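You operate a simulated robot arm through the tools that you are given. There is no shell and no other tool. Be economical: measure what you need, move in short steps, check, and stop when the job is done.

You are at the controls of a simulated two-armed robot. One attempt, no reset.

TASK
On the right half of the wall bench, fold the rag in half.

Only the result counts: the job must be done as asked and must still hold three seconds after the hand-in. Knocking over, shifting, dropping, spilling or breaking anything else fails it. Flat cloth is picked up by pressing the open fingertips on it (5 to 10 N) and closing them slowly along it; thin cloth reads only 2 to 8 mm in the jaws.

THE ROBOT
Two 7-joint arms with two-finger parallel grippers on one trunk, on a base that drives. Base frame: it is fixed to the floor where the robot stands at the start and does not move with it; the origin is under the middle of the robot, x ahead of it, y to its left, z up; the surface under the hand at the start is at about z = 800. Readings come in mm, degrees, newtons and seconds.
The left shoulder is at the start at [70, 163, 1120], the right one opposite. With the tool pointing down near the work surface each hand reaches from about 400 to 880 mm from the robot's upright axis, wherever it stands, measured 20 degrees to its own side. Places, roughly: right half of the wall bench [600, 400, 800]. Payload 3.43 kg a hand.
The TCP of each hand is the grasp point between the finger pads, 34 mm short of the fingertips. In the tool frame z runs along the fingers and y along their closing line. Largest opening 128 mm; finger width 24, thickness 12; the body of the gripper, 48 by 130 mm, starts 96 mm behind the TCP.
Orientation is told as [roll, pitch, yaw] about the base's x, y, z axes, in that order, counted from this pose: with the fingers straight down and closing along the base's y, the tool's x points along the base's -x, its y along +y and its z along -z.

THE INTERFACE
- The arms move only by the tool drive_tool. It takes "left_increments", "right_increments" or both (then of equal length, played together; a hand with none holds still); each is a list of rows, each an object (a shift or turn left out is 0, a gripper value left out holds the last) with "xyz": the shift along the base's x, y, z in units of 250 mm (1.0 is 250 mm), a list of three; "rot": the turn, a rotation vector about the base's x, y, z in units of 45 degrees (1.0 is 45 degrees), a list of three; "grip": the closure, from 0 (fully open) to 1 (shut). In form: [{"xyz": [dx, dy, dz], "rot": [wx, wy, wz], "grip": grip}, ...]. A call has 1 to 20 rows; each row is the pose to reach, as a shift and turn from the pose commanded when the call began. A call with a number of a shift or a turn outside -1 to 1 is refused whole. Each row takes 0.2 s and may step no farther than 50 mm and 8.6 degrees from the row before; otherwise, or with a gripper value out of range, the whole call is refused. A pose out of reach is approached as far as the arm can. The call stops where the force on the tool passes 40 N (or 10 N more than at its start, if that is more) or the arm is blocked; 0.2 s more then pass. The fingers move at their own pace (about 153 mm/s each) and stop on an object; they squeeze with about 45 N. The grip force told is the motor's: it shows also when the fingers shut on nothing. Time passes only in rows, and 0.2 s behind the last, so rows that repeat a pose let the fingers close. It gives the time, the measured TCP pose, the force on the tool (base axes), the opening and the grip force at its end, in the units of the frame above (readings bear some noise), with the torque about the TCP (base axes, N m) and any sound that the robot's microphone picked up.
- Cameras (640 x 400 px; columns grow to the right, rows downward): "scene" is now at [126, 23.3, 1330.2]; the picture's right is [0.31, -0.95, 0.00], its down [-0.69, -0.23, -0.68] and it looks along [0.65, 0.21, -0.73] (base axes); focal length 248 px, centre (320, 200). "left" rides on the left gripper at [76, 11, -160] in its tool frame; the picture's right is [-0.15, 0.99, 0.00], its down [-0.88, -0.13, -0.46] and it looks along [-0.45, -0.07, 0.89] (tool axes); focal length 234 px, centre (320, 200). "right" rides on the right gripper at [76, -11, -160] in its tool frame; the picture's right is [0.15, 0.99, 0.00], its down [-0.88, 0.13, -0.46] and it looks along [-0.45, 0.07, 0.89] (tool axes); focal length 234 px, centre (320, 200). There is no depth. A picture from a camera that has moved, and an enlarged one, comes with that camera's place and axes in the base frame and with its lens.
- capture(camera): a new picture of that camera. The clock stands still meanwhile.
- raise_lower(by): slides the trunk up (or, below 0, down) by that many mm; the arms and the scene camera ride with it, the base frame stays. It gives what a move gives, with no picture.
- drive_base(legs): drives the robot by 1 to 6 legs, each [ahead, left, turn to the left] in mm, mm and degrees, along the robot's own axes; the way and the turn of a leg run together, so that a leg with both is an arc; at most 1500 mm and 180 degrees a leg. The arms and the cameras ride along, it lands a little off, and it stops where it bumps. It gives what a move gives.
- aim_head(pan, tilt): turns the head with the scene camera to pan (to the left, within 86 degrees either way) and tilt (down, from -29 to 69), counted from straight ahead of the robot. It gives what a move gives.
- inspect(camera, box): a new picture of the part [left, top, right, bottom] of that camera's present view, enlarged. The clock stands still meanwhile.
- hand_in(): hands the job in; it is judged then, once.

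Go step by step. Nothing tells you exact positions but the pictures and the camera data: compare them with the known pose of the tool, close in by small moves and look again before you grip or let go. The budget is 120 turns and 88 pictures, counting those below and the enlarged ones. Unless the task says otherwise, let go and move clear before handing in, and close with one line.

The tools are called after "Emit:" as name(argument=value, ...) on one line, values as JSON. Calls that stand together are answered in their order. drive_tool: Moves the arms, as the interface text tells. Its arguments: {"type":"object","properties":{"left_increments":{"type":"array"},"right_increments":{"type":"array"}},"required":[]} The other tools are called the same way: raise_lower (by) slides the trunk up or down; drive_base (legs) drives the base; aim_head (pan, tilt) turns the head that bears the scene camera; capture (camera) takes a picture; inspect (camera, box) takes an enlarged picture of a part of a camera's view; hand_in () hands the job in.

At the start:

```text
t: 0.0
left_ee_pos: [445.9, 339.5, 972.0]
left_tool_rot: [0.0, 0.0, 0.0]
left_wrist_force: [0.2, -0.4, 0.4]
left_ft_torque: [0.01, 0.01, 0.01]
left_finger_gap: 127.9
left_grip_force: 0.1
right_ee_pos: [724.4, -88.9, 984.2]
right_tool_rot: [0.0, 0.0, 0.0]
right_wrist_force: [-0.1, 0.2, 0.0]
right_ft_torque: [0.01, 0.0, -0.01]
right_finger_gap: 127.9
right_grip_force: 0.1
trunk travel left (down, up): [-600.0, 340.0]
robot x, y, heading: [0.0, -2.2, 0.1]
head pan, tilt: [18.2, 46.8]
```

scene: 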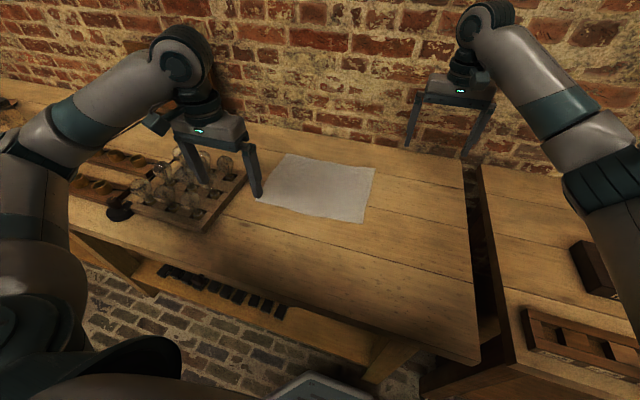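
right: 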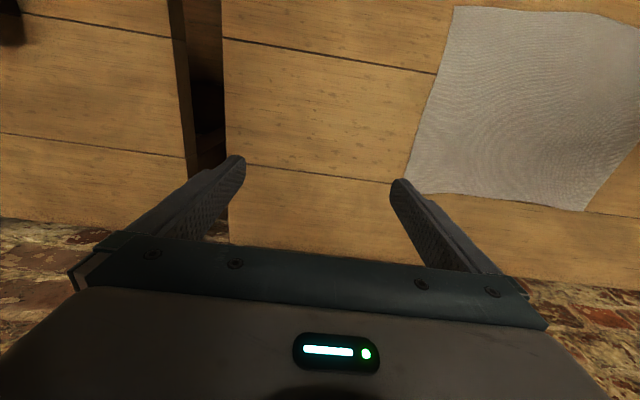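
left: 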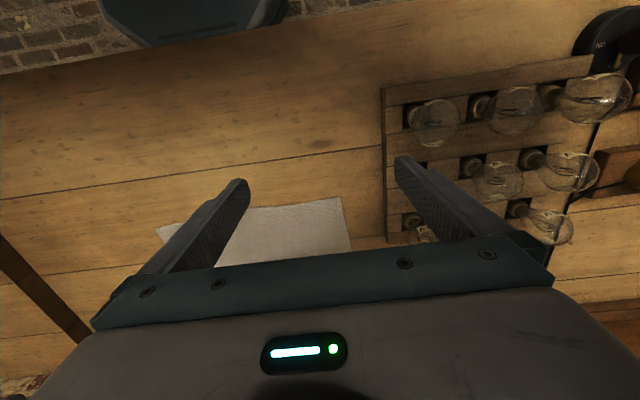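

The rag lies flat at about x 545–790, y 40–357, and the bulb rack is close to its left edge at y ≥ 430. I plan to fold the near edge over to the far edge with both hands, so I'm enlarging the view first to fix the corners.

Emit:
inspect(camera="scene", box=[100, 110, 420, 310])

```text
2.00 times, centred on (260, 210) of scene
camera zoom: at [126.0, 23.3, 1330.2], right [0.31, -0.95, 0.0], down [-0.69, -0.23, -0.68], along [0.65, 0.21, -0.73], focal length 495 px, centre (440, 180)
```

zoom: 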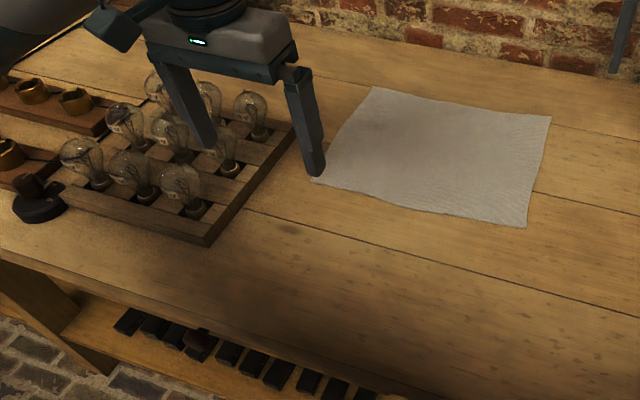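

The corners come out near (779,358), (793,45), (552,37) and (535,354). I'll half-close the hands and bring them to hover over the two near corners.

Emit:
drive_tool(left_increments=[{"xyz": [0, 0, 0], "grip": 0.6}, {"xyz": [0.08, -0.02, -0.05]}, {"xyz": [0.16, -0.04, -0.1]}, {"xyz": [0.24, -0.06, -0.15]}, {"xyz": [0.32, -0.07, -0.2]}, {"xyz": [0.41, -0.07, -0.25]}, {"xyz": [0.41, -0.07, -0.288]}], right_increments=[{"xyz": [0, 0, 0], "grip": 0.6}, {"xyz": [-0.11, 0.11, -0.05]}, {"xyz": [-0.22, 0.22, -0.1]}, {"xyz": [-0.33, 0.33, -0.15]}, {"xyz": [-0.44, 0.44, -0.2]}, {"xyz": [-0.55, 0.55, -0.25]}, {"xyz": [-0.648, 0.636, -0.33]}])

Emit:
capture(camera="left")

Emit:
capture(camera="right")

Emit:
capture(camera="scene")

```text
t: 1.6
left_ee_pos: [547.3, 323.8, 898.1]
left_tool_rot: [-0.1, 0.0, 0.0]
left_wrist_force: [0.4, 0.0, 0.6]
left_ft_torque: [0.01, 0.01, -0.01]
left_finger_gap: 51.2
left_grip_force: 0.0
right_ee_pos: [560.3, 69.6, 902.7]
right_tool_rot: [0.0, 0.0, 0.0]
right_wrist_force: [-0.1, 0.0, 0.1]
right_ft_torque: [-0.03, 0.02, -0.02]
right_finger_gap: 51.4
right_grip_force: 0.0
trunk travel left (down, up): [-600.0, 340.0]
robot x, y, heading: [2.5, 2.0, -0.1]
head pan, tilt: [18.2, 46.8]
```

```text
83 pictures are left
camera left: at [470.6, 336.7, 1058.7], right [0.15, 0.99, 0.0], down [0.88, -0.13, 0.46], along [0.45, -0.07, -0.89], focal length 234 px, centre (320, 200)
```

left: 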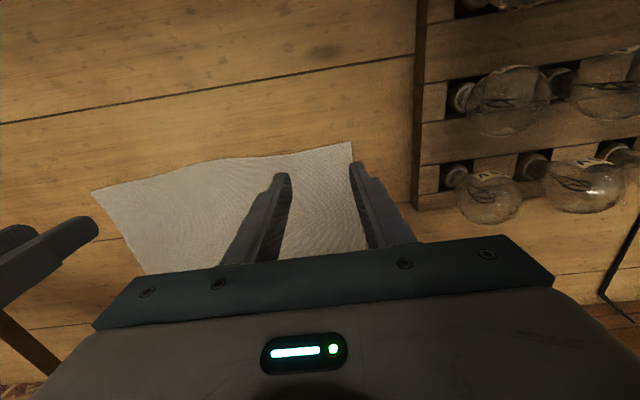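

```text
82 pictures are left
camera right: at [485.6, 57.1, 1061.9], right [-0.15, 0.99, 0.0], down [0.88, 0.13, 0.46], along [0.45, 0.07, -0.89], focal length 234 px, centre (320, 200)
```

right: 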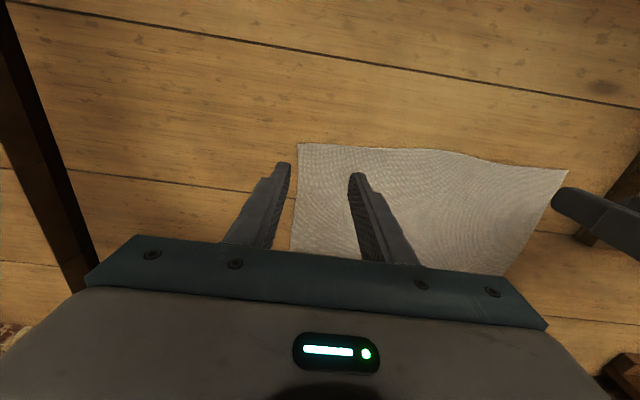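

```text
81 pictures are left
camera scene: at [125.7, 24.2, 1330.3], right [0.31, -0.95, 0.0], down [-0.69, -0.23, -0.68], along [0.65, 0.21, -0.73], focal length 248 px, centre (320, 200)
```

scene: 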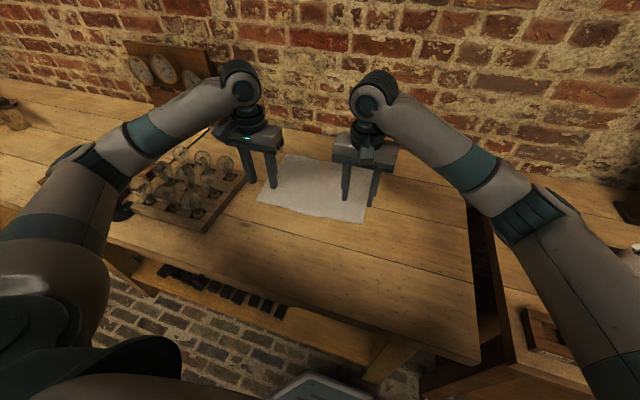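

Both hands sit over the near corners (left corner about (536,362), right about (552,44)). I'm lowering to just above the cloth with the opening narrowed to about 40 mm.

Emit:
drive_tool(left_increments=[{"xyz": [0, 0, -0.08], "grip": 0.68}, {"xyz": [0, 0, -0.16]}, {"xyz": [0, 0, -0.22]}, {"xyz": [0, 0, -0.236]}], right_increments=[{"xyz": [0, 0.02, -0.08], "grip": 0.68}, {"xyz": [0, 0.04, -0.16]}, {"xyz": [0, 0.04, -0.23]}, {"xyz": [0, 0.04, -0.252]}])

Emit:
drive_tool(left_increments=[{"xyz": [0, 0, -0.008]}, {"xyz": [0, 0, -0.012]}], right_increments=[{"xyz": [0, 0, -0.008]}, {"xyz": [0, 0, -0.012]}])

```text
t: 2.6
left_ee_pos: [547.3, 324.0, 840.4]
left_tool_rot: [-0.1, 0.0, 0.0]
left_wrist_force: [0.1, 0.8, -0.2]
left_ft_torque: [0.0, 0.0, 0.0]
left_finger_gap: 41.0
left_grip_force: 0.0
right_ee_pos: [560.9, 77.7, 839.0]
right_tool_rot: [-0.1, 0.1, 0.1]
right_wrist_force: [0.9, 0.4, -1.0]
right_ft_torque: [-0.02, -0.01, -0.01]
right_finger_gap: 41.0
right_grip_force: 0.1
trunk travel left (down, up): [-600.0, 340.0]
robot x, y, heading: [-1.0, 1.5, -0.1]
head pan, tilt: [18.2, 46.8]
```

```text
t: 3.2
left_ee_pos: [548.2, 323.9, 836.8]
left_tool_rot: [0.0, 0.0, 0.0]
left_wrist_force: [-0.4, 0.1, 0.1]
left_ft_torque: [-0.02, -0.02, 0.02]
left_finger_gap: 41.0
left_grip_force: 0.1
right_ee_pos: [562.3, 78.1, 834.9]
right_tool_rot: [0.0, 0.1, 0.0]
right_wrist_force: [1.1, -0.3, 0.6]
right_ft_torque: [0.02, -0.01, -0.03]
right_finger_gap: 41.0
right_grip_force: 0.1
trunk travel left (down, up): [-600.0, 340.0]
robot x, y, heading: [1.4, 0.9, -0.1]
head pan, tilt: [18.2, 46.8]
```

No contact yet. I'll keep lowering in 1 mm steps.

Emit:
drive_tool(left_increments=[{"xyz": [0, 0, -0.004]}, {"xyz": [0, 0, -0.008]}, {"xyz": [0, 0, -0.012]}], right_increments=[{"xyz": [0, 0, -0.004]}, {"xyz": [0, 0, -0.006]}, {"xyz": [0, 0, -0.006]}])

```text
t: 4.0
left_ee_pos: [547.6, 322.4, 836.3]
left_tool_rot: [0.0, -0.1, 0.0]
left_wrist_force: [2.0, 0.1, 3.3]
left_ft_torque: [0.03, -0.01, 0.0]
left_finger_gap: 40.9
left_grip_force: 0.0
right_ee_pos: [561.1, 78.2, 834.6]
right_tool_rot: [-0.2, -0.1, 0.0]
right_wrist_force: [2.0, -2.1, 11.7]
right_ft_torque: [-0.15, -0.06, 0.0]
right_finger_gap: 41.0
right_grip_force: 0.7
trunk travel left (down, up): [-600.0, 340.0]
robot x, y, heading: [1.8, 1.3, 0.3]
head pan, tilt: [18.2, 46.8]
```

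Both hands touch: right about 12 N, left about 3 N. I'll trim each to roughly 7 N.

Emit:
drive_tool(left_increments=[{"xyz": [0, 0, -0.003]}, {"xyz": [0, 0, -0.003]}], right_increments=[{"xyz": [0, 0, 0.002]}, {"xyz": [0, 0, 0.002]}])

```text
t: 4.6
left_ee_pos: [546.7, 323.5, 836.2]
left_tool_rot: [0.0, -0.2, 0.0]
left_wrist_force: [0.0, 0.9, 9.2]
left_ft_torque: [0.1, -0.01, 0.02]
left_finger_gap: 40.9
left_grip_force: 0.0
right_ee_pos: [561.9, 78.8, 835.2]
right_tool_rot: [0.1, 0.0, 0.1]
right_wrist_force: [2.0, -1.4, 9.9]
right_ft_torque: [-0.12, -0.03, 0.0]
right_finger_gap: 41.4
right_grip_force: 0.2
trunk travel left (down, up): [-600.0, 340.0]
robot x, y, heading: [0.8, 0.3, 0.1]
head pan, tilt: [18.2, 46.8]
```

Both are near 9–10 N, so I'm closing slowly.

Emit:
drive_tool(left_increments=[{"grip": 0.71}, {"grip": 0.74}, {"grip": 0.77}, {"grip": 0.8}, {"grip": 0.83}, {"grip": 0.86}, {"grip": 0.89}, {"grip": 0.92}, {"grip": 0.95}, {"grip": 0.98}, {"grip": 1.0}, {"grip": 1.0}], right_increments=[{"xyz": [0, 0, 0.001], "grip": 0.71}, {"xyz": [0, 0, 0.001], "grip": 0.74}, {"xyz": [0, 0, 0.001], "grip": 0.77}, {"xyz": [0, 0, 0.001], "grip": 0.8}, {"xyz": [0, 0, 0.001], "grip": 0.83}, {"xyz": [0, 0, 0.001], "grip": 0.86}, {"xyz": [0, 0, 0.001], "grip": 0.89}, {"xyz": [0, 0, 0.001], "grip": 0.92}, {"xyz": [0, 0, 0.001], "grip": 0.95}, {"xyz": [0, 0, 0.001], "grip": 0.98}, {"xyz": [0, 0, 0.001], "grip": 1.0}, {"xyz": [0, 0, 0.001], "grip": 1.0}])

Emit:
capture(camera="left")

Emit:
capture(camera="right")

```text
t: 7.2
left_ee_pos: [545.9, 322.6, 835.6]
left_tool_rot: [0.0, -0.1, 0.0]
left_wrist_force: [1.3, -3.8, 14.3]
left_ft_torque: [-0.13, -0.01, 0.03]
left_finger_gap: 5.6
left_grip_force: 40.1
right_ee_pos: [561.0, 79.2, 834.9]
right_tool_rot: [-0.1, 0.0, 0.0]
right_wrist_force: [-0.9, 5.8, 5.0]
right_ft_torque: [0.19, 0.03, 0.03]
right_finger_gap: 2.3
right_grip_force: 36.8
trunk travel left (down, up): [-600.0, 340.0]
robot x, y, heading: [0.8, -1.1, -0.0]
head pan, tilt: [18.2, 46.8]
```

```text
80 pictures are left
camera left: at [470.0, 334.7, 995.4], right [0.15, 0.99, 0.0], down [0.88, -0.13, 0.46], along [0.45, -0.07, -0.89], focal length 234 px, centre (320, 200)
```

left: 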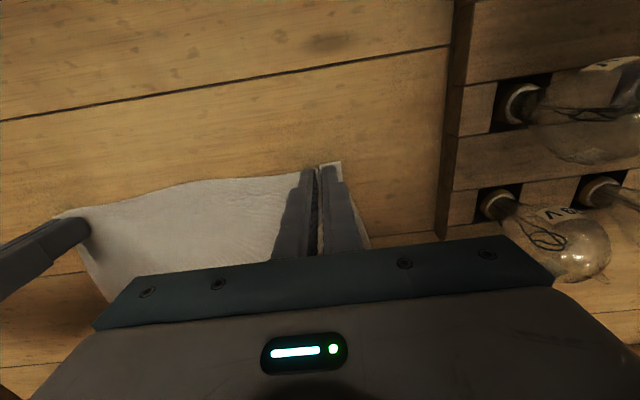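

```text
79 pictures are left
camera right: at [486.4, 66.8, 994.9], right [-0.15, 0.99, 0.0], down [0.88, 0.13, 0.46], along [0.45, 0.07, -0.89], focal length 234 px, centre (320, 200)
```

right: 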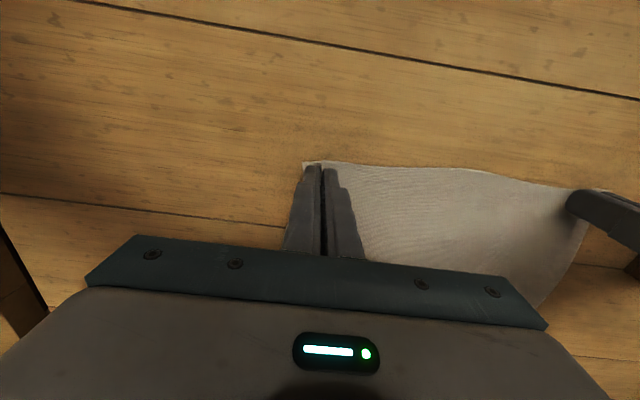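

Left reads 5.6 mm and right 2.3 mm, so the right grip is uncertain. I'll lift both 40 mm slowly to check.

Emit:
drive_tool(left_increments=[{"xyz": [0, 0, 0.04]}, {"xyz": [0.01, 0, 0.08]}, {"xyz": [0.02, 0, 0.12]}, {"xyz": [0.03, 0, 0.16]}], right_increments=[{"xyz": [0, 0, 0.04]}, {"xyz": [0.01, 0, 0.08]}, {"xyz": [0.02, 0, 0.12]}, {"xyz": [0.03, 0, 0.16]}])

Emit:
inspect(camera="scene", box=[200, 110, 440, 260])

Emit:
capture(camera="right")

```text
t: 8.2
left_ee_pos: [554.9, 323.9, 874.2]
left_tool_rot: [0.0, 0.0, 0.0]
left_wrist_force: [0.2, -5.5, 0.2]
left_ft_torque: [-0.2, -0.03, -0.02]
left_finger_gap: 5.4
left_grip_force: 39.6
right_ee_pos: [569.8, 79.8, 874.0]
right_tool_rot: [-0.1, 0.0, 0.0]
right_wrist_force: [-0.8, 6.0, -0.7]
right_ft_torque: [0.17, 0.02, 0.03]
right_finger_gap: 2.3
right_grip_force: 37.0
trunk travel left (down, up): [-600.0, 340.0]
robot x, y, heading: [-5.8, -2.0, -0.0]
head pan, tilt: [18.2, 46.8]
```

```text
2.67 times, centred on (320, 185) of scene
camera zoom: at [125.7, 23.2, 1330.2], right [0.31, -0.95, 0.0], down [-0.69, -0.23, -0.68], along [0.65, 0.21, -0.73], focal length 660 px, centre (320, 240)
```

zoom: 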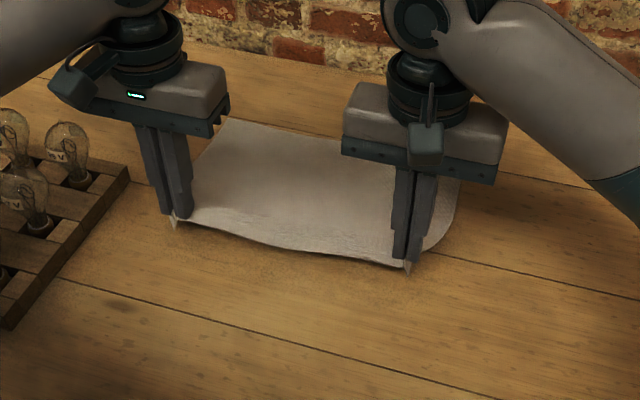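

```text
77 pictures are left
camera right: at [495.1, 67.6, 1034.0], right [-0.15, 0.99, 0.0], down [0.88, 0.13, 0.46], along [0.45, 0.07, -0.89], focal length 234 px, centre (320, 200)
```

right: 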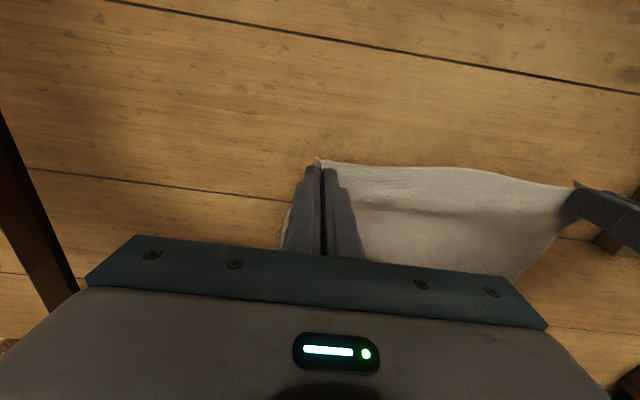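

Both grips hold and the near edge is up. I'm carrying it over in an arc towards the far edge, stopping a little above it.

Emit:
drive_tool(left_increments=[{"xyz": [0.025, -0.012, 0.036]}, {"xyz": [0.056, -0.012, 0.072]}, {"xyz": [0.09, -0.012, 0.11]}, {"xyz": [0.128, -0.012, 0.144]}, {"xyz": [0.175, -0.012, 0.178]}, {"xyz": [0.228, -0.012, 0.208]}, {"xyz": [0.288, -0.012, 0.232]}, {"xyz": [0.348, -0.012, 0.248]}, {"xyz": [0.418, -0.012, 0.254]}, {"xyz": [0.488, -0.012, 0.252]}, {"xyz": [0.548, -0.012, 0.235]}, {"xyz": [0.608, -0.012, 0.208]}, {"xyz": [0.66, -0.012, 0.174]}, {"xyz": [0.708, -0.012, 0.136]}, {"xyz": [0.745, -0.012, 0.09]}, {"xyz": [0.776, -0.012, 0.04]}], right_increments=[{"xyz": [0.025, 0.012, 0.036]}, {"xyz": [0.056, 0.012, 0.072]}, {"xyz": [0.09, 0.012, 0.11]}, {"xyz": [0.128, 0.012, 0.144]}, {"xyz": [0.175, 0.012, 0.178]}, {"xyz": [0.228, 0.012, 0.208]}, {"xyz": [0.288, 0.012, 0.232]}, {"xyz": [0.348, 0.012, 0.248]}, {"xyz": [0.418, 0.012, 0.254]}, {"xyz": [0.488, 0.012, 0.252]}, {"xyz": [0.548, 0.012, 0.235]}, {"xyz": [0.608, 0.012, 0.208]}, {"xyz": [0.66, 0.012, 0.174]}, {"xyz": [0.708, 0.012, 0.136]}, {"xyz": [0.745, 0.012, 0.09]}, {"xyz": [0.776, 0.012, 0.04]}])

Emit:
inspect(camera="scene", box=[200, 90, 440, 240])

Emit:
capture(camera="left")

Emit:
capture(camera="right")

```text
t: 11.6
left_ee_pos: [749.5, 321.2, 884.1]
left_tool_rot: [-0.1, 0.0, 0.0]
left_wrist_force: [0.5, -1.0, 0.4]
left_ft_torque: [-0.04, 0.0, -0.02]
left_finger_gap: 2.2
left_grip_force: 36.7
right_ee_pos: [765.1, 83.4, 883.0]
right_tool_rot: [-0.2, 0.1, 0.0]
right_wrist_force: [-1.3, 1.4, 0.2]
right_ft_torque: [-0.01, 0.01, -0.01]
right_finger_gap: 2.2
right_grip_force: 36.4
trunk travel left (down, up): [-600.0, 340.0]
robot x, y, heading: [-0.7, 0.6, 0.2]
head pan, tilt: [18.2, 46.8]
```

```text
2.67 times, centred on (320, 165) of scene
camera zoom: at [126.3, 24.0, 1330.1], right [0.31, -0.95, 0.0], down [-0.69, -0.23, -0.68], along [0.65, 0.21, -0.73], focal length 660 px, centre (320, 293)
```

zoom: 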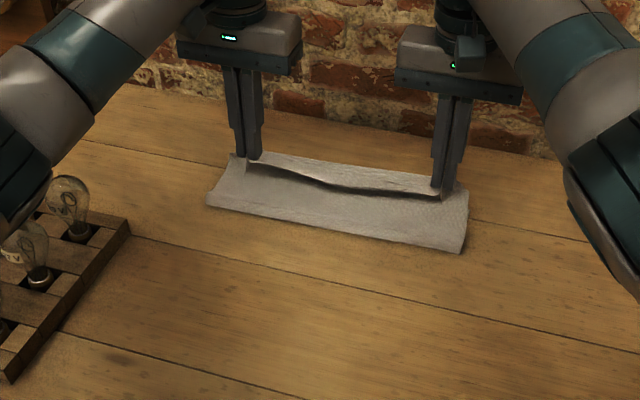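

```text
75 pictures are left
camera left: at [673.4, 333.5, 1043.1], right [0.15, 0.99, 0.0], down [0.88, -0.13, 0.46], along [0.45, -0.07, -0.89], focal length 234 px, centre (320, 200)
```

left: 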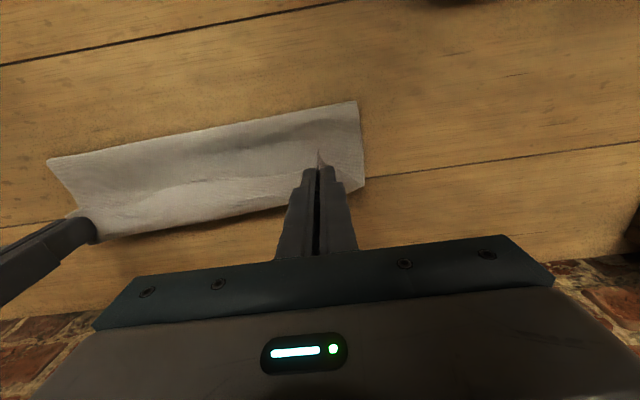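

```text
74 pictures are left
camera right: at [690.7, 71.1, 1042.9], right [-0.15, 0.99, 0.0], down [0.88, 0.13, 0.45], along [0.45, 0.07, -0.89], focal length 234 px, centre (320, 200)
```

right: 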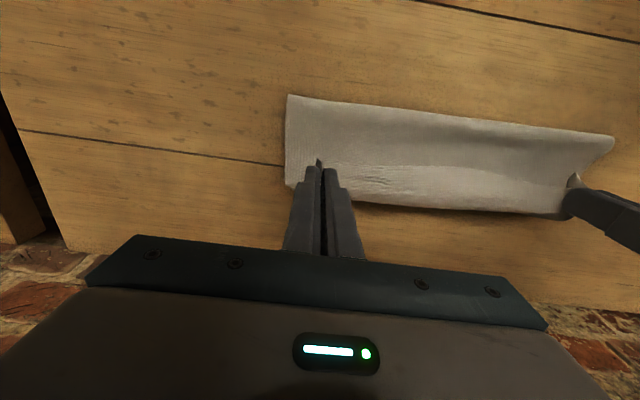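

The edge came over nicely, but the fold line sits near x≈700 instead of ≈663: my arc was too wide and dragged it forward. I'll go back along the arc, let the cloth lie down again, and redo it with a tighter arc.

Emit:
drive_tool(left_increments=[{"xyz": [-0.028, 0, 0.088]}, {"xyz": [-0.088, 0, 0.152]}, {"xyz": [-0.138, 0, 0.175]}, {"xyz": [-0.188, 0, 0.192]}, {"xyz": [-0.308, 0, 0.208]}, {"xyz": [-0.448, 0, 0.192]}, {"xyz": [-0.568, 0, 0.128]}, {"xyz": [-0.668, 0, 0.04]}, {"xyz": [-0.708, 0, -0.02]}, {"xyz": [-0.708, 0, -0.02]}], right_increments=[{"xyz": [-0.028, 0, 0.088]}, {"xyz": [-0.088, 0, 0.152]}, {"xyz": [-0.138, 0, 0.175]}, {"xyz": [-0.188, 0, 0.192]}, {"xyz": [-0.308, 0, 0.208]}, {"xyz": [-0.448, 0, 0.192]}, {"xyz": [-0.568, 0, 0.128]}, {"xyz": [-0.668, 0, 0.04]}, {"xyz": [-0.708, 0, -0.02]}, {"xyz": [-0.708, 0, -0.02]}])

Emit:
inspect(camera="scene", box=[200, 90, 440, 240])

```text
t: 13.8
left_ee_pos: [572.0, 320.0, 879.5]
left_tool_rot: [0.0, 0.1, 0.0]
left_wrist_force: [1.0, -2.2, -0.4]
left_ft_torque: [-0.05, -0.01, -0.02]
left_finger_gap: 2.4
left_grip_force: 36.8
right_ee_pos: [588.0, 80.9, 880.2]
right_tool_rot: [0.0, 0.0, 0.0]
right_wrist_force: [0.1, 2.0, 0.1]
right_ft_torque: [0.07, 0.01, 0.01]
right_finger_gap: 2.2
right_grip_force: 36.9
trunk travel left (down, up): [-600.0, 340.0]
robot x, y, heading: [-4.5, 0.6, 0.2]
head pan, tilt: [18.2, 46.8]
```

```text
2.67 times, centred on (320, 165) of scene
camera zoom: at [126.0, 23.3, 1330.2], right [0.31, -0.95, 0.0], down [-0.69, -0.23, -0.68], along [0.65, 0.21, -0.73], focal length 660 px, centre (320, 293)
```

zoom: 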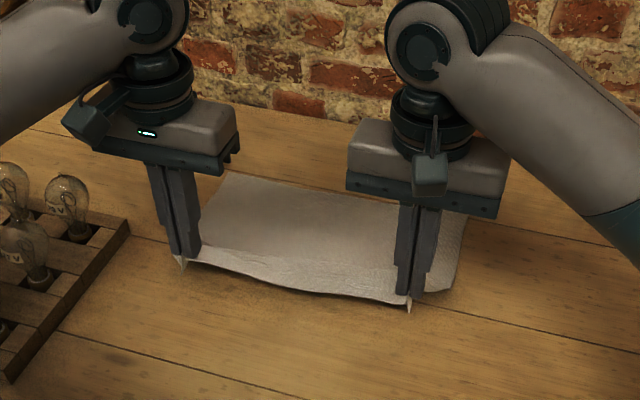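

The cloth lies down again, with the far edge about where it was. Next is the tighter arc, stopping just above for a look.

Emit:
drive_tool(left_increments=[{"xyz": [0.04, 0, 0.052]}, {"xyz": [0.1, 0, 0.1]}, {"xyz": [0.14, 0, 0.122]}, {"xyz": [0.18, 0, 0.14]}, {"xyz": [0.225, 0, 0.156]}, {"xyz": [0.268, 0, 0.166]}, {"xyz": [0.315, 0, 0.171]}, {"xyz": [0.36, 0, 0.17]}, {"xyz": [0.405, 0, 0.163]}, {"xyz": [0.452, 0, 0.148]}, {"xyz": [0.492, 0, 0.13]}, {"xyz": [0.532, 0, 0.104]}, {"xyz": [0.565, 0, 0.075]}, {"xyz": [0.588, 0, 0.045]}, {"xyz": [0.61, 0, 0.012]}, {"xyz": [0.624, 0, -0.02]}, {"xyz": [0.624, 0, -0.02]}], right_increments=[{"xyz": [0.04, 0, 0.052]}, {"xyz": [0.1, 0, 0.1]}, {"xyz": [0.14, 0, 0.122]}, {"xyz": [0.18, 0, 0.14]}, {"xyz": [0.225, 0, 0.156]}, {"xyz": [0.268, 0, 0.166]}, {"xyz": [0.315, 0, 0.171]}, {"xyz": [0.36, 0, 0.17]}, {"xyz": [0.405, 0, 0.163]}, {"xyz": [0.452, 0, 0.148]}, {"xyz": [0.492, 0, 0.13]}, {"xyz": [0.532, 0, 0.104]}, {"xyz": [0.565, 0, 0.075]}, {"xyz": [0.588, 0, 0.045]}, {"xyz": [0.61, 0, 0.012]}, {"xyz": [0.624, 0, -0.02]}, {"xyz": [0.624, 0, -0.02]}])

Emit:
inspect(camera="scene", box=[200, 90, 440, 240])

Emit:
capture(camera="left")

Emit:
capture(camera="right")

```text
t: 17.4
left_ee_pos: [729.2, 320.8, 872.7]
left_tool_rot: [0.0, 0.0, 0.0]
left_wrist_force: [0.1, -1.6, 0.8]
left_ft_torque: [-0.06, -0.02, -0.01]
left_finger_gap: 2.2
left_grip_force: 37.1
right_ee_pos: [743.2, 82.5, 875.0]
right_tool_rot: [0.1, 0.1, 0.0]
right_wrist_force: [-0.7, 0.9, 0.1]
right_ft_torque: [0.09, 0.0, 0.01]
right_finger_gap: 2.0
right_grip_force: 36.9
trunk travel left (down, up): [-600.0, 340.0]
robot x, y, heading: [0.4, -0.7, 0.1]
head pan, tilt: [18.2, 46.8]
```

```text
2.67 times, centred on (320, 165) of scene
camera zoom: at [125.9, 23.3, 1330.2], right [0.31, -0.95, 0.0], down [-0.69, -0.23, -0.68], along [0.65, 0.21, -0.73], focal length 660 px, centre (320, 293)
```

zoom: 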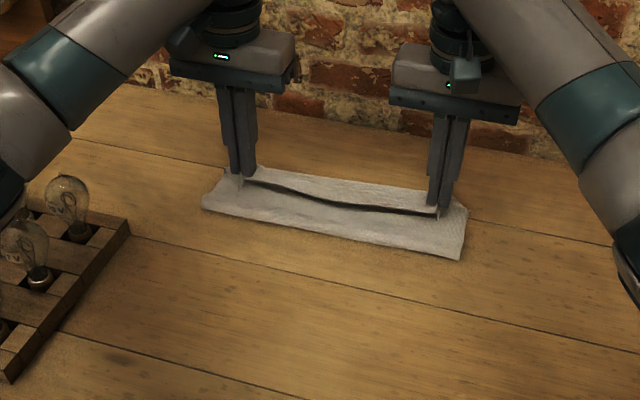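

```text
71 pictures are left
camera left: at [651.8, 332.7, 1033.4], right [0.15, 0.99, 0.0], down [0.88, -0.13, 0.46], along [0.45, -0.07, -0.89], focal length 234 px, centre (320, 200)
```

left: 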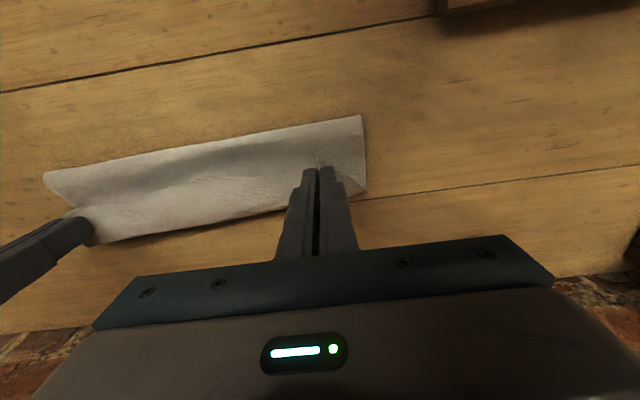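

```text
70 pictures are left
camera right: at [668.0, 69.7, 1034.3], right [-0.15, 0.99, 0.0], down [0.88, 0.13, 0.46], along [0.45, 0.07, -0.89], focal length 234 px, centre (320, 200)
```

right: 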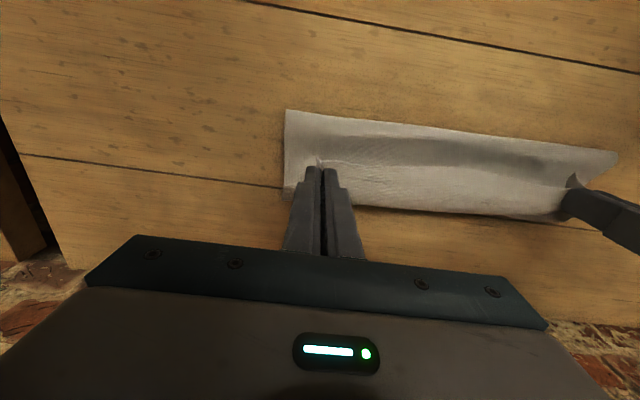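

The fold line is still about 25 mm too far forward (x≈690). I'll try again, going back and then coming over lower with slack so the cloth rolls out rather than pulling.

Emit:
drive_tool(left_increments=[{"xyz": [-0.064, 0, 0.092]}, {"xyz": [-0.144, 0, 0.152]}, {"xyz": [-0.244, 0, 0.184]}, {"xyz": [-0.364, 0, 0.172]}, {"xyz": [-0.464, 0, 0.132]}, {"xyz": [-0.52, 0, 0.08]}, {"xyz": [-0.52, 0, 0.06]}, {"xyz": [-0.464, 0, 0.068]}, {"xyz": [-0.384, 0, 0.056]}, {"xyz": [-0.304, 0, 0.032]}, {"xyz": [-0.236, 0, 0.0]}, {"xyz": [-0.172, 0, -0.032]}, {"xyz": [-0.116, 0, -0.06]}, {"xyz": [-0.09, 0, -0.08]}], right_increments=[{"xyz": [-0.064, 0, 0.092]}, {"xyz": [-0.144, 0, 0.152]}, {"xyz": [-0.244, 0, 0.184]}, {"xyz": [-0.364, 0, 0.172]}, {"xyz": [-0.464, 0, 0.132]}, {"xyz": [-0.52, 0, 0.08]}, {"xyz": [-0.52, 0, 0.06]}, {"xyz": [-0.464, 0, 0.068]}, {"xyz": [-0.384, 0, 0.056]}, {"xyz": [-0.304, 0, 0.032]}, {"xyz": [-0.236, 0, 0.0]}, {"xyz": [-0.172, 0, -0.032]}, {"xyz": [-0.116, 0, -0.06]}, {"xyz": [-0.09, 0, -0.08]}])

Emit:
inspect(camera="scene", box=[200, 90, 440, 240])

Emit:
capture(camera="left")

Emit:
capture(camera="right")

```text
t: 20.4
left_ee_pos: [706.2, 320.5, 853.4]
left_tool_rot: [0.0, 0.0, 0.0]
left_wrist_force: [-0.3, -1.0, -0.8]
left_ft_torque: [-0.06, 0.02, 0.04]
left_finger_gap: 2.3
left_grip_force: 36.8
right_ee_pos: [722.2, 83.5, 854.4]
right_tool_rot: [0.0, 0.1, -0.1]
right_wrist_force: [-0.9, 1.6, 0.0]
right_ft_torque: [0.08, 0.03, 0.05]
right_finger_gap: 2.0
right_grip_force: 36.5
trunk travel left (down, up): [-600.0, 340.0]
robot x, y, heading: [-0.8, -0.4, 0.1]
head pan, tilt: [18.2, 46.8]
```

```text
2.67 times, centred on (320, 165) of scene
camera zoom: at [126.3, 23.4, 1330.1], right [0.31, -0.95, 0.0], down [-0.69, -0.23, -0.68], along [0.65, 0.21, -0.73], focal length 660 px, centre (320, 293)
```

zoom: 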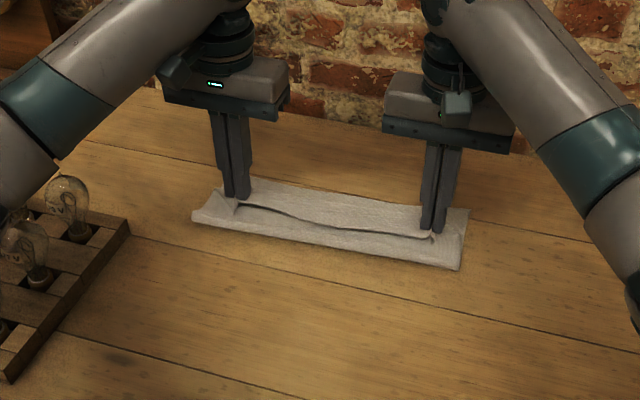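

```text
68 pictures are left
camera left: at [629.8, 332.6, 1013.9], right [0.15, 0.99, 0.0], down [0.88, -0.13, 0.46], along [0.45, -0.07, -0.89], focal length 234 px, centre (320, 200)
```

left: 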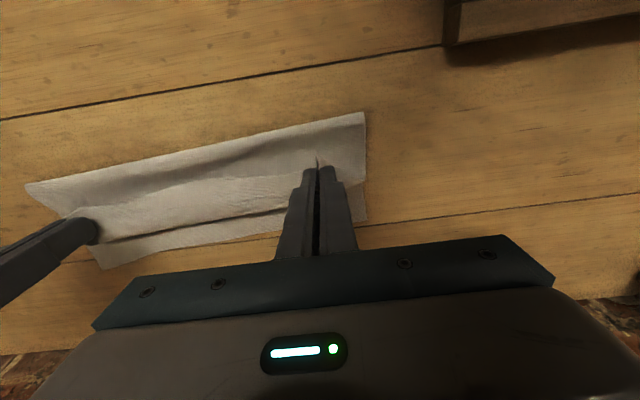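

```text
67 pictures are left
camera right: at [647.4, 70.5, 1013.7], right [-0.15, 0.99, 0.0], down [0.88, 0.13, 0.45], along [0.45, 0.07, -0.89], focal length 234 px, centre (320, 200)
```

right: 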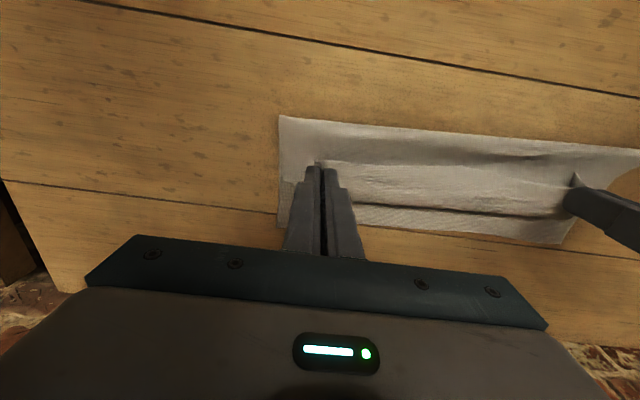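

That's much better: fold line at about 660–679, and the far edge of the lower layer shows past the loop. I'll now roll the upper layer forward, staying low.

Emit:
drive_tool(left_increments=[{"xyz": [0.03, 0, -0.006]}, {"xyz": [0.06, 0, -0.012]}, {"xyz": [0.09, 0, -0.018]}, {"xyz": [0.12, 0, -0.024]}, {"xyz": [0.12, 0, -0.024]}], right_increments=[{"xyz": [0.03, 0, -0.006]}, {"xyz": [0.06, 0, -0.012]}, {"xyz": [0.09, 0, -0.018]}, {"xyz": [0.12, 0, -0.024]}, {"xyz": [0.12, 0, -0.024]}])

Emit:
inspect(camera="scene", box=[200, 90, 440, 240])

Emit:
capture(camera="left")

Emit:
capture(camera="right")

```text
t: 21.6
left_ee_pos: [735.7, 320.2, 850.2]
left_tool_rot: [0.0, 0.0, 0.0]
left_wrist_force: [-0.4, -1.0, 0.2]
left_ft_torque: [-0.05, -0.01, 0.02]
left_finger_gap: 2.1
left_grip_force: 36.8
right_ee_pos: [750.5, 81.9, 848.4]
right_tool_rot: [0.1, 0.1, 0.0]
right_wrist_force: [-0.3, 0.4, 0.5]
right_ft_torque: [0.03, 0.0, 0.0]
right_finger_gap: 2.3
right_grip_force: 37.0
trunk travel left (down, up): [-600.0, 340.0]
robot x, y, heading: [-0.4, 1.8, 0.1]
head pan, tilt: [18.2, 46.8]
```

```text
2.67 times, centred on (320, 165) of scene
camera zoom: at [125.9, 23.3, 1330.2], right [0.31, -0.95, 0.0], down [-0.69, -0.23, -0.68], along [0.65, 0.21, -0.73], focal length 660 px, centre (320, 293)
```

zoom: 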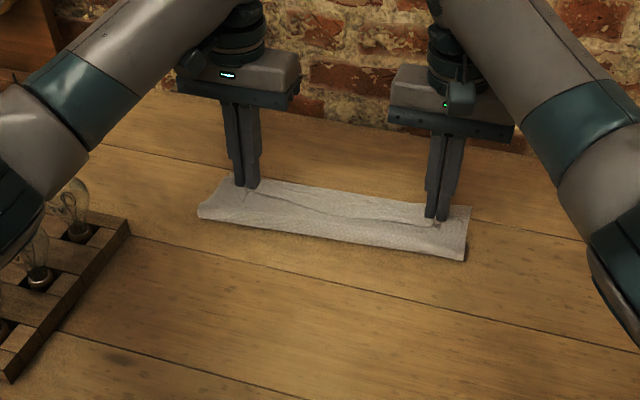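

```text
65 pictures are left
camera left: at [659.3, 332.3, 1009.1], right [0.15, 0.99, 0.0], down [0.88, -0.13, 0.46], along [0.45, -0.07, -0.89], focal length 234 px, centre (320, 200)
```

left: 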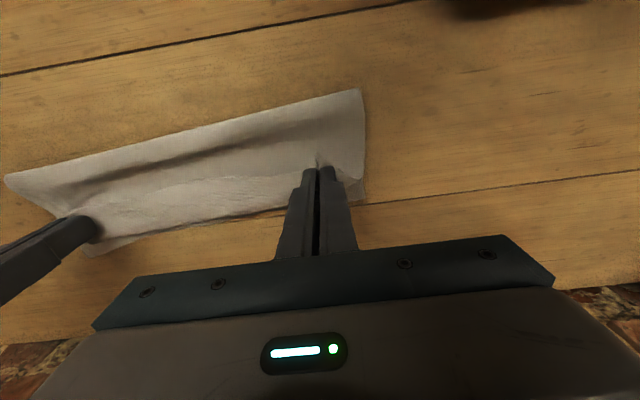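

```text
64 pictures are left
camera right: at [675.8, 70.6, 1008.0], right [-0.15, 0.99, 0.0], down [0.88, 0.13, 0.46], along [0.45, 0.07, -0.89], focal length 234 px, centre (320, 200)
```

right: 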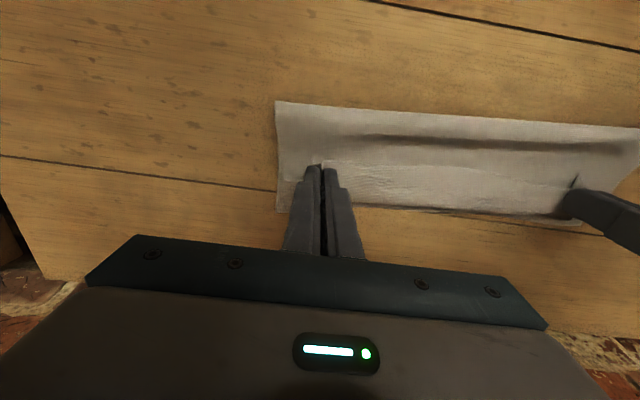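

The roll-out pulled the fold line 12–18 mm forward again. I'll roll back about 34 mm to restore it and then see how the edge lies from there.

Emit:
drive_tool(left_increments=[{"xyz": [-0.04, 0, 0.02]}, {"xyz": [-0.08, 0, 0.02]}, {"xyz": [-0.12, 0, 0.016]}, {"xyz": [-0.15, 0, 0.01]}, {"xyz": [-0.15, 0, 0.0]}], right_increments=[{"xyz": [-0.04, 0, 0.02]}, {"xyz": [-0.08, 0, 0.02]}, {"xyz": [-0.12, 0, 0.016]}, {"xyz": [-0.15, 0, 0.01]}, {"xyz": [-0.15, 0, 0.0]}])

Emit:
inspect(camera="scene", box=[200, 90, 440, 240])

Emit:
capture(camera="right")

```text
t: 22.8
left_ee_pos: [698.0, 319.3, 850.6]
left_tool_rot: [0.1, -0.1, 0.1]
left_wrist_force: [0.8, -0.6, -0.8]
left_ft_torque: [-0.03, -0.01, -0.01]
left_finger_gap: 2.3
left_grip_force: 36.2
right_ee_pos: [714.5, 81.4, 850.3]
right_tool_rot: [-0.1, 0.0, 0.0]
right_wrist_force: [-0.4, 0.9, -0.5]
right_ft_torque: [0.06, 0.02, 0.01]
right_finger_gap: 2.1
right_grip_force: 36.7
trunk travel left (down, up): [-600.0, 340.0]
robot x, y, heading: [-0.4, 1.9, -0.1]
head pan, tilt: [18.2, 46.8]
```

```text
2.67 times, centred on (320, 165) of scene
camera zoom: at [125.4, 21.7, 1330.5], right [0.31, -0.95, 0.0], down [-0.69, -0.23, -0.69], along [0.65, 0.21, -0.73], focal length 660 px, centre (320, 293)
```

zoom: 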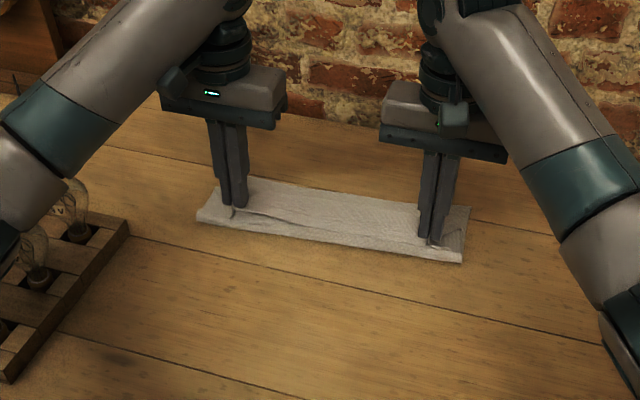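

```text
62 pictures are left
camera right: at [638.4, 69.2, 1009.0], right [-0.15, 0.99, 0.0], down [0.88, 0.13, 0.46], along [0.45, 0.07, -0.89], focal length 234 px, centre (320, 200)
```

right: 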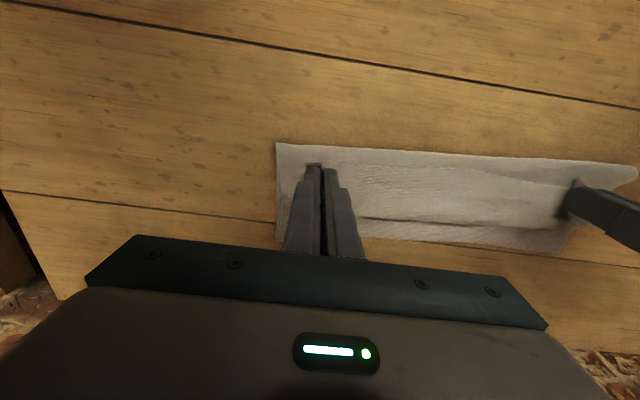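

The fold stayed put, so I'll lift back to re-lay the cloth. Then I'll come over with more slack, starting the roll about 15 mm nearer.

Emit:
drive_tool(left_increments=[{"xyz": [-0.048, 0, 0.116]}, {"xyz": [-0.128, 0, 0.216]}, {"xyz": [-0.248, 0, 0.256]}, {"xyz": [-0.368, 0, 0.224]}, {"xyz": [-0.44, 0, 0.168]}, {"xyz": [-0.48, 0, 0.1]}, {"xyz": [-0.48, 0, 0.1]}, {"xyz": [-0.4, 0, 0.13]}, {"xyz": [-0.328, 0, 0.13]}, {"xyz": [-0.248, 0, 0.112]}, {"xyz": [-0.176, 0, 0.08]}, {"xyz": [-0.116, 0, 0.048]}, {"xyz": [-0.068, 0, 0.02]}, {"xyz": [-0.032, 0, -0.004]}], right_increments=[{"xyz": [-0.048, 0, 0.116]}, {"xyz": [-0.128, 0, 0.216]}, {"xyz": [-0.248, 0, 0.256]}, {"xyz": [-0.368, 0, 0.224]}, {"xyz": [-0.44, 0, 0.168]}, {"xyz": [-0.48, 0, 0.1]}, {"xyz": [-0.48, 0, 0.1]}, {"xyz": [-0.41, 0, 0.13]}, {"xyz": [-0.338, 0, 0.13]}, {"xyz": [-0.258, 0, 0.112]}, {"xyz": [-0.186, 0, 0.08]}, {"xyz": [-0.126, 0, 0.048]}, {"xyz": [-0.078, 0, 0.02]}, {"xyz": [-0.048, 0, -0.004]}])

Emit:
inspect(camera="scene", box=[200, 90, 440, 240])

Emit:
capture(camera="left")

Emit:
capture(camera="right")

```text
t: 25.8
left_ee_pos: [690.8, 321.7, 847.0]
left_tool_rot: [0.0, 0.0, 0.1]
left_wrist_force: [-0.7, -1.7, -1.1]
left_ft_torque: [-0.04, -0.01, 0.01]
left_finger_gap: 1.9
left_grip_force: 36.5
right_ee_pos: [700.8, 82.6, 848.1]
right_tool_rot: [0.0, 0.2, -0.1]
right_wrist_force: [0.6, 0.6, 0.3]
right_ft_torque: [0.05, 0.02, 0.03]
right_finger_gap: 2.1
right_grip_force: 35.9
trunk travel left (down, up): [-600.0, 340.0]
robot x, y, heading: [-0.1, -0.9, 0.4]
head pan, tilt: [18.2, 46.8]
```

```text
2.67 times, centred on (320, 165) of scene
camera zoom: at [126.5, 23.3, 1330.1], right [0.31, -0.95, 0.0], down [-0.69, -0.23, -0.68], along [0.65, 0.21, -0.73], focal length 660 px, centre (320, 293)
```

zoom: 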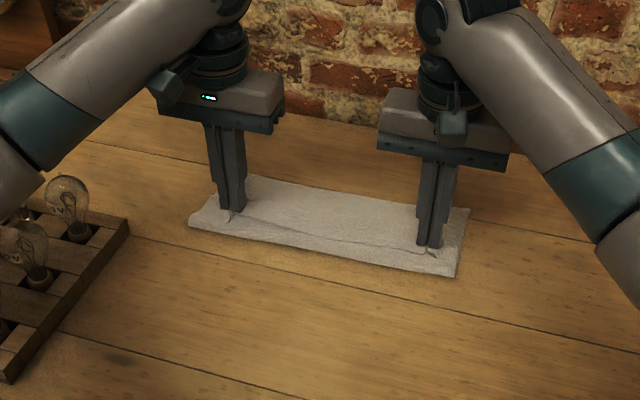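

```text
60 pictures are left
camera left: at [613.5, 332.5, 1008.0], right [0.15, 0.99, 0.0], down [0.88, -0.13, 0.46], along [0.45, -0.07, -0.89], focal length 234 px, centre (320, 200)
```

left: 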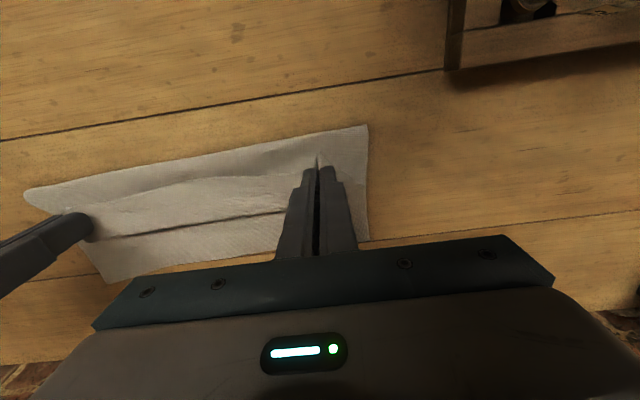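

```text
59 pictures are left
camera right: at [626.3, 69.5, 1007.3], right [-0.15, 0.99, 0.0], down [0.88, 0.13, 0.45], along [0.45, 0.07, -0.89], focal length 234 px, centre (320, 200)
```

right: 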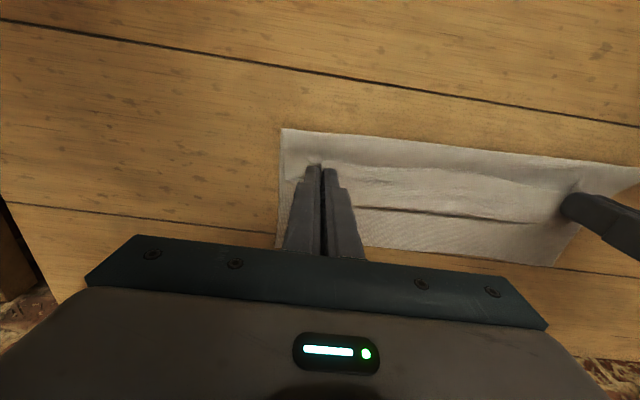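

The fold line is now about 654/668, which is on target. I'll roll forward low and see how much it shifts.

Emit:
drive_tool(left_increments=[{"xyz": [0.03, 0, -0.01]}, {"xyz": [0.06, 0, -0.014]}, {"xyz": [0.09, 0, -0.016]}, {"xyz": [0.12, 0, -0.018]}, {"xyz": [0.15, 0, -0.02]}, {"xyz": [0.168, 0, -0.022]}], right_increments=[{"xyz": [0.03, 0, -0.01]}, {"xyz": [0.06, 0, -0.014]}, {"xyz": [0.09, 0, -0.016]}, {"xyz": [0.12, 0, -0.018]}, {"xyz": [0.15, 0, -0.02]}, {"xyz": [0.18, 0, -0.022]}])

Emit:
inspect(camera="scene", box=[200, 90, 440, 240])

Emit:
capture(camera="left")

Emit:
capture(camera="right")

```text
t: 27.2
left_ee_pos: [731.4, 321.2, 842.1]
left_tool_rot: [0.1, 0.0, 0.0]
left_wrist_force: [0.4, -2.4, 0.4]
left_ft_torque: [-0.09, 0.01, -0.03]
left_finger_gap: 2.3
left_grip_force: 36.9
right_ee_pos: [745.8, 80.7, 842.8]
right_tool_rot: [0.1, 0.1, 0.1]
right_wrist_force: [-0.7, 2.3, 0.4]
right_ft_torque: [0.09, 0.05, 0.0]
right_finger_gap: 2.1
right_grip_force: 37.2
trunk travel left (down, up): [-600.0, 340.0]
robot x, y, heading: [-1.9, -4.1, -0.2]
head pan, tilt: [18.2, 46.8]
```

```text
2.67 times, centred on (320, 165) of scene
camera zoom: at [126.1, 23.5, 1330.1], right [0.31, -0.95, 0.0], down [-0.69, -0.23, -0.68], along [0.65, 0.21, -0.73], focal length 660 px, centre (320, 293)
```

zoom: 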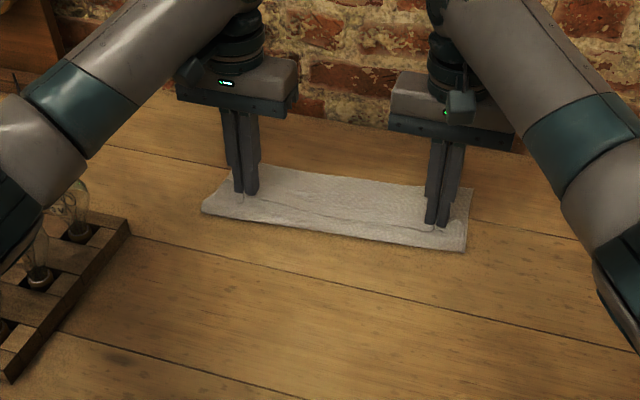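

```text
57 pictures are left
camera left: at [655.3, 332.7, 1001.9], right [0.15, 0.99, 0.0], down [0.88, -0.13, 0.46], along [0.45, -0.07, -0.89], focal length 234 px, centre (320, 200)
```

left: 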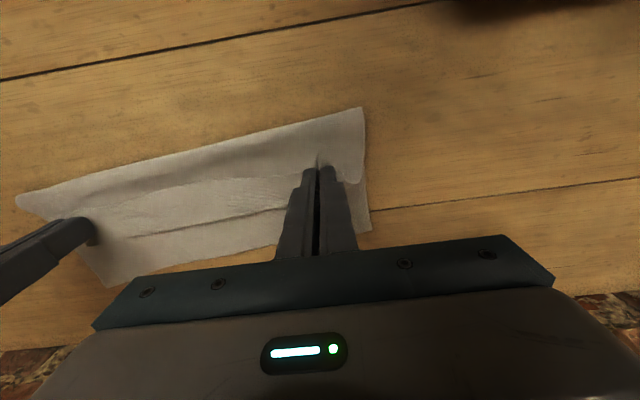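

```text
56 pictures are left
camera right: at [672.1, 69.1, 1001.8], right [-0.15, 0.99, 0.0], down [0.88, 0.13, 0.45], along [0.45, 0.07, -0.89], focal length 234 px, centre (320, 200)
```

right: 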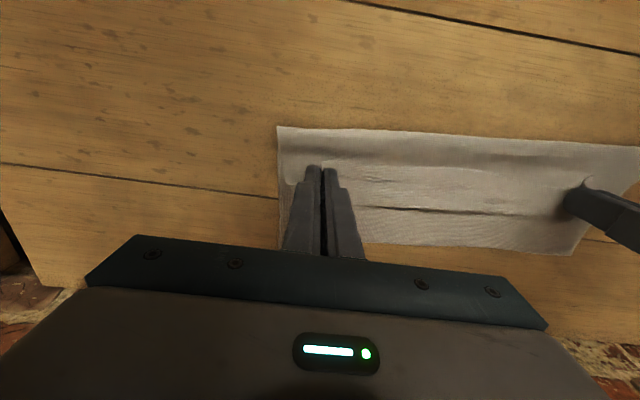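

The whole rag slid about 25–35 mm forward, but its fold ratio is now right: lower layer ≈ 120 mm, with only a flap of ≈ 36 mm turned back. I'll lift slightly, release, and see how the flap settles.

Emit:
drive_tool(left_increments=[{"xyz": [0.04, 0, 0.04]}, {"xyz": [0.06, 0, 0.04], "grip": 0.9}, {"xyz": [0.06, 0, 0.04], "grip": 0.75}, {"xyz": [0.06, 0, 0.04], "grip": 0.7}, {"xyz": [0.06, 0, 0.12]}, {"xyz": [0.06, 0, 0.28]}, {"xyz": [-0.1, 0, 0.36]}], right_increments=[{"xyz": [0.04, 0, 0.04]}, {"xyz": [0.06, 0, 0.04], "grip": 0.9}, {"xyz": [0.06, 0, 0.04], "grip": 0.75}, {"xyz": [0.06, 0, 0.04], "grip": 0.7}, {"xyz": [0.06, 0, 0.12]}, {"xyz": [0.06, 0, 0.28]}, {"xyz": [-0.1, 0, 0.36]}])

Emit:
inspect(camera="scene", box=[200, 90, 440, 240])

Emit:
capture(camera="left")

Emit:
capture(camera="right")

```text
t: 28.8
left_ee_pos: [705.5, 320.4, 933.7]
left_tool_rot: [0.0, -0.2, 0.1]
left_wrist_force: [-0.3, -1.1, 0.4]
left_ft_torque: [0.02, -0.08, 0.0]
left_finger_gap: 38.5
left_grip_force: 0.1
right_ee_pos: [719.4, 81.2, 934.3]
right_tool_rot: [-0.1, -0.2, 0.0]
right_wrist_force: [0.1, 0.1, -0.3]
right_ft_torque: [-0.01, -0.06, -0.01]
right_finger_gap: 38.3
right_grip_force: 0.1
trunk travel left (down, up): [-600.0, 340.0]
robot x, y, heading: [0.2, 2.1, -0.1]
head pan, tilt: [18.2, 46.8]
```

```text
2.67 times, centred on (320, 165) of scene
camera zoom: at [124.1, 22.9, 1330.5], right [0.31, -0.95, 0.0], down [-0.69, -0.23, -0.69], along [0.65, 0.21, -0.73], focal length 660 px, centre (320, 293)
```

zoom: 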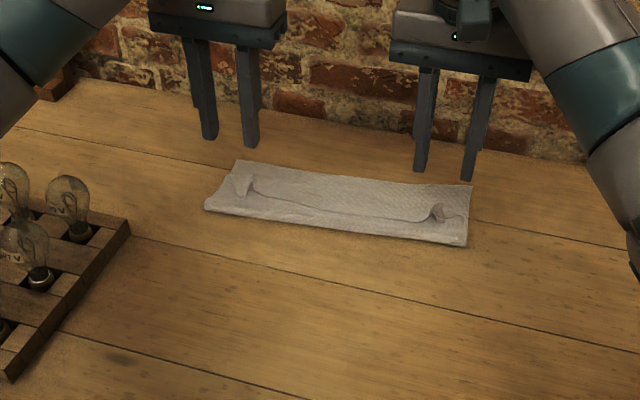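

```text
54 pictures are left
camera left: at [627.4, 332.3, 1094.4], right [0.15, 0.99, 0.0], down [0.88, -0.13, 0.46], along [0.45, -0.07, -0.89], focal length 234 px, centre (320, 200)
```

left: 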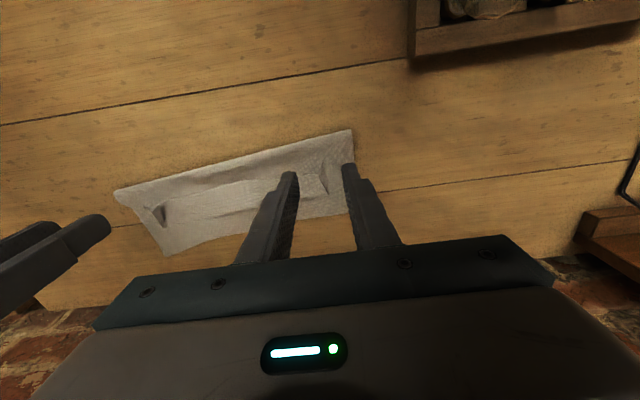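

```text
53 pictures are left
camera right: at [643.9, 68.1, 1093.8], right [-0.15, 0.99, 0.0], down [0.88, 0.13, 0.46], along [0.45, 0.07, -0.89], focal length 234 px, centre (320, 200)
```

right: 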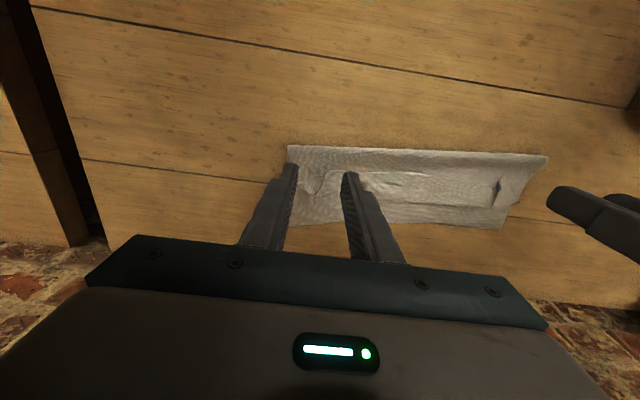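

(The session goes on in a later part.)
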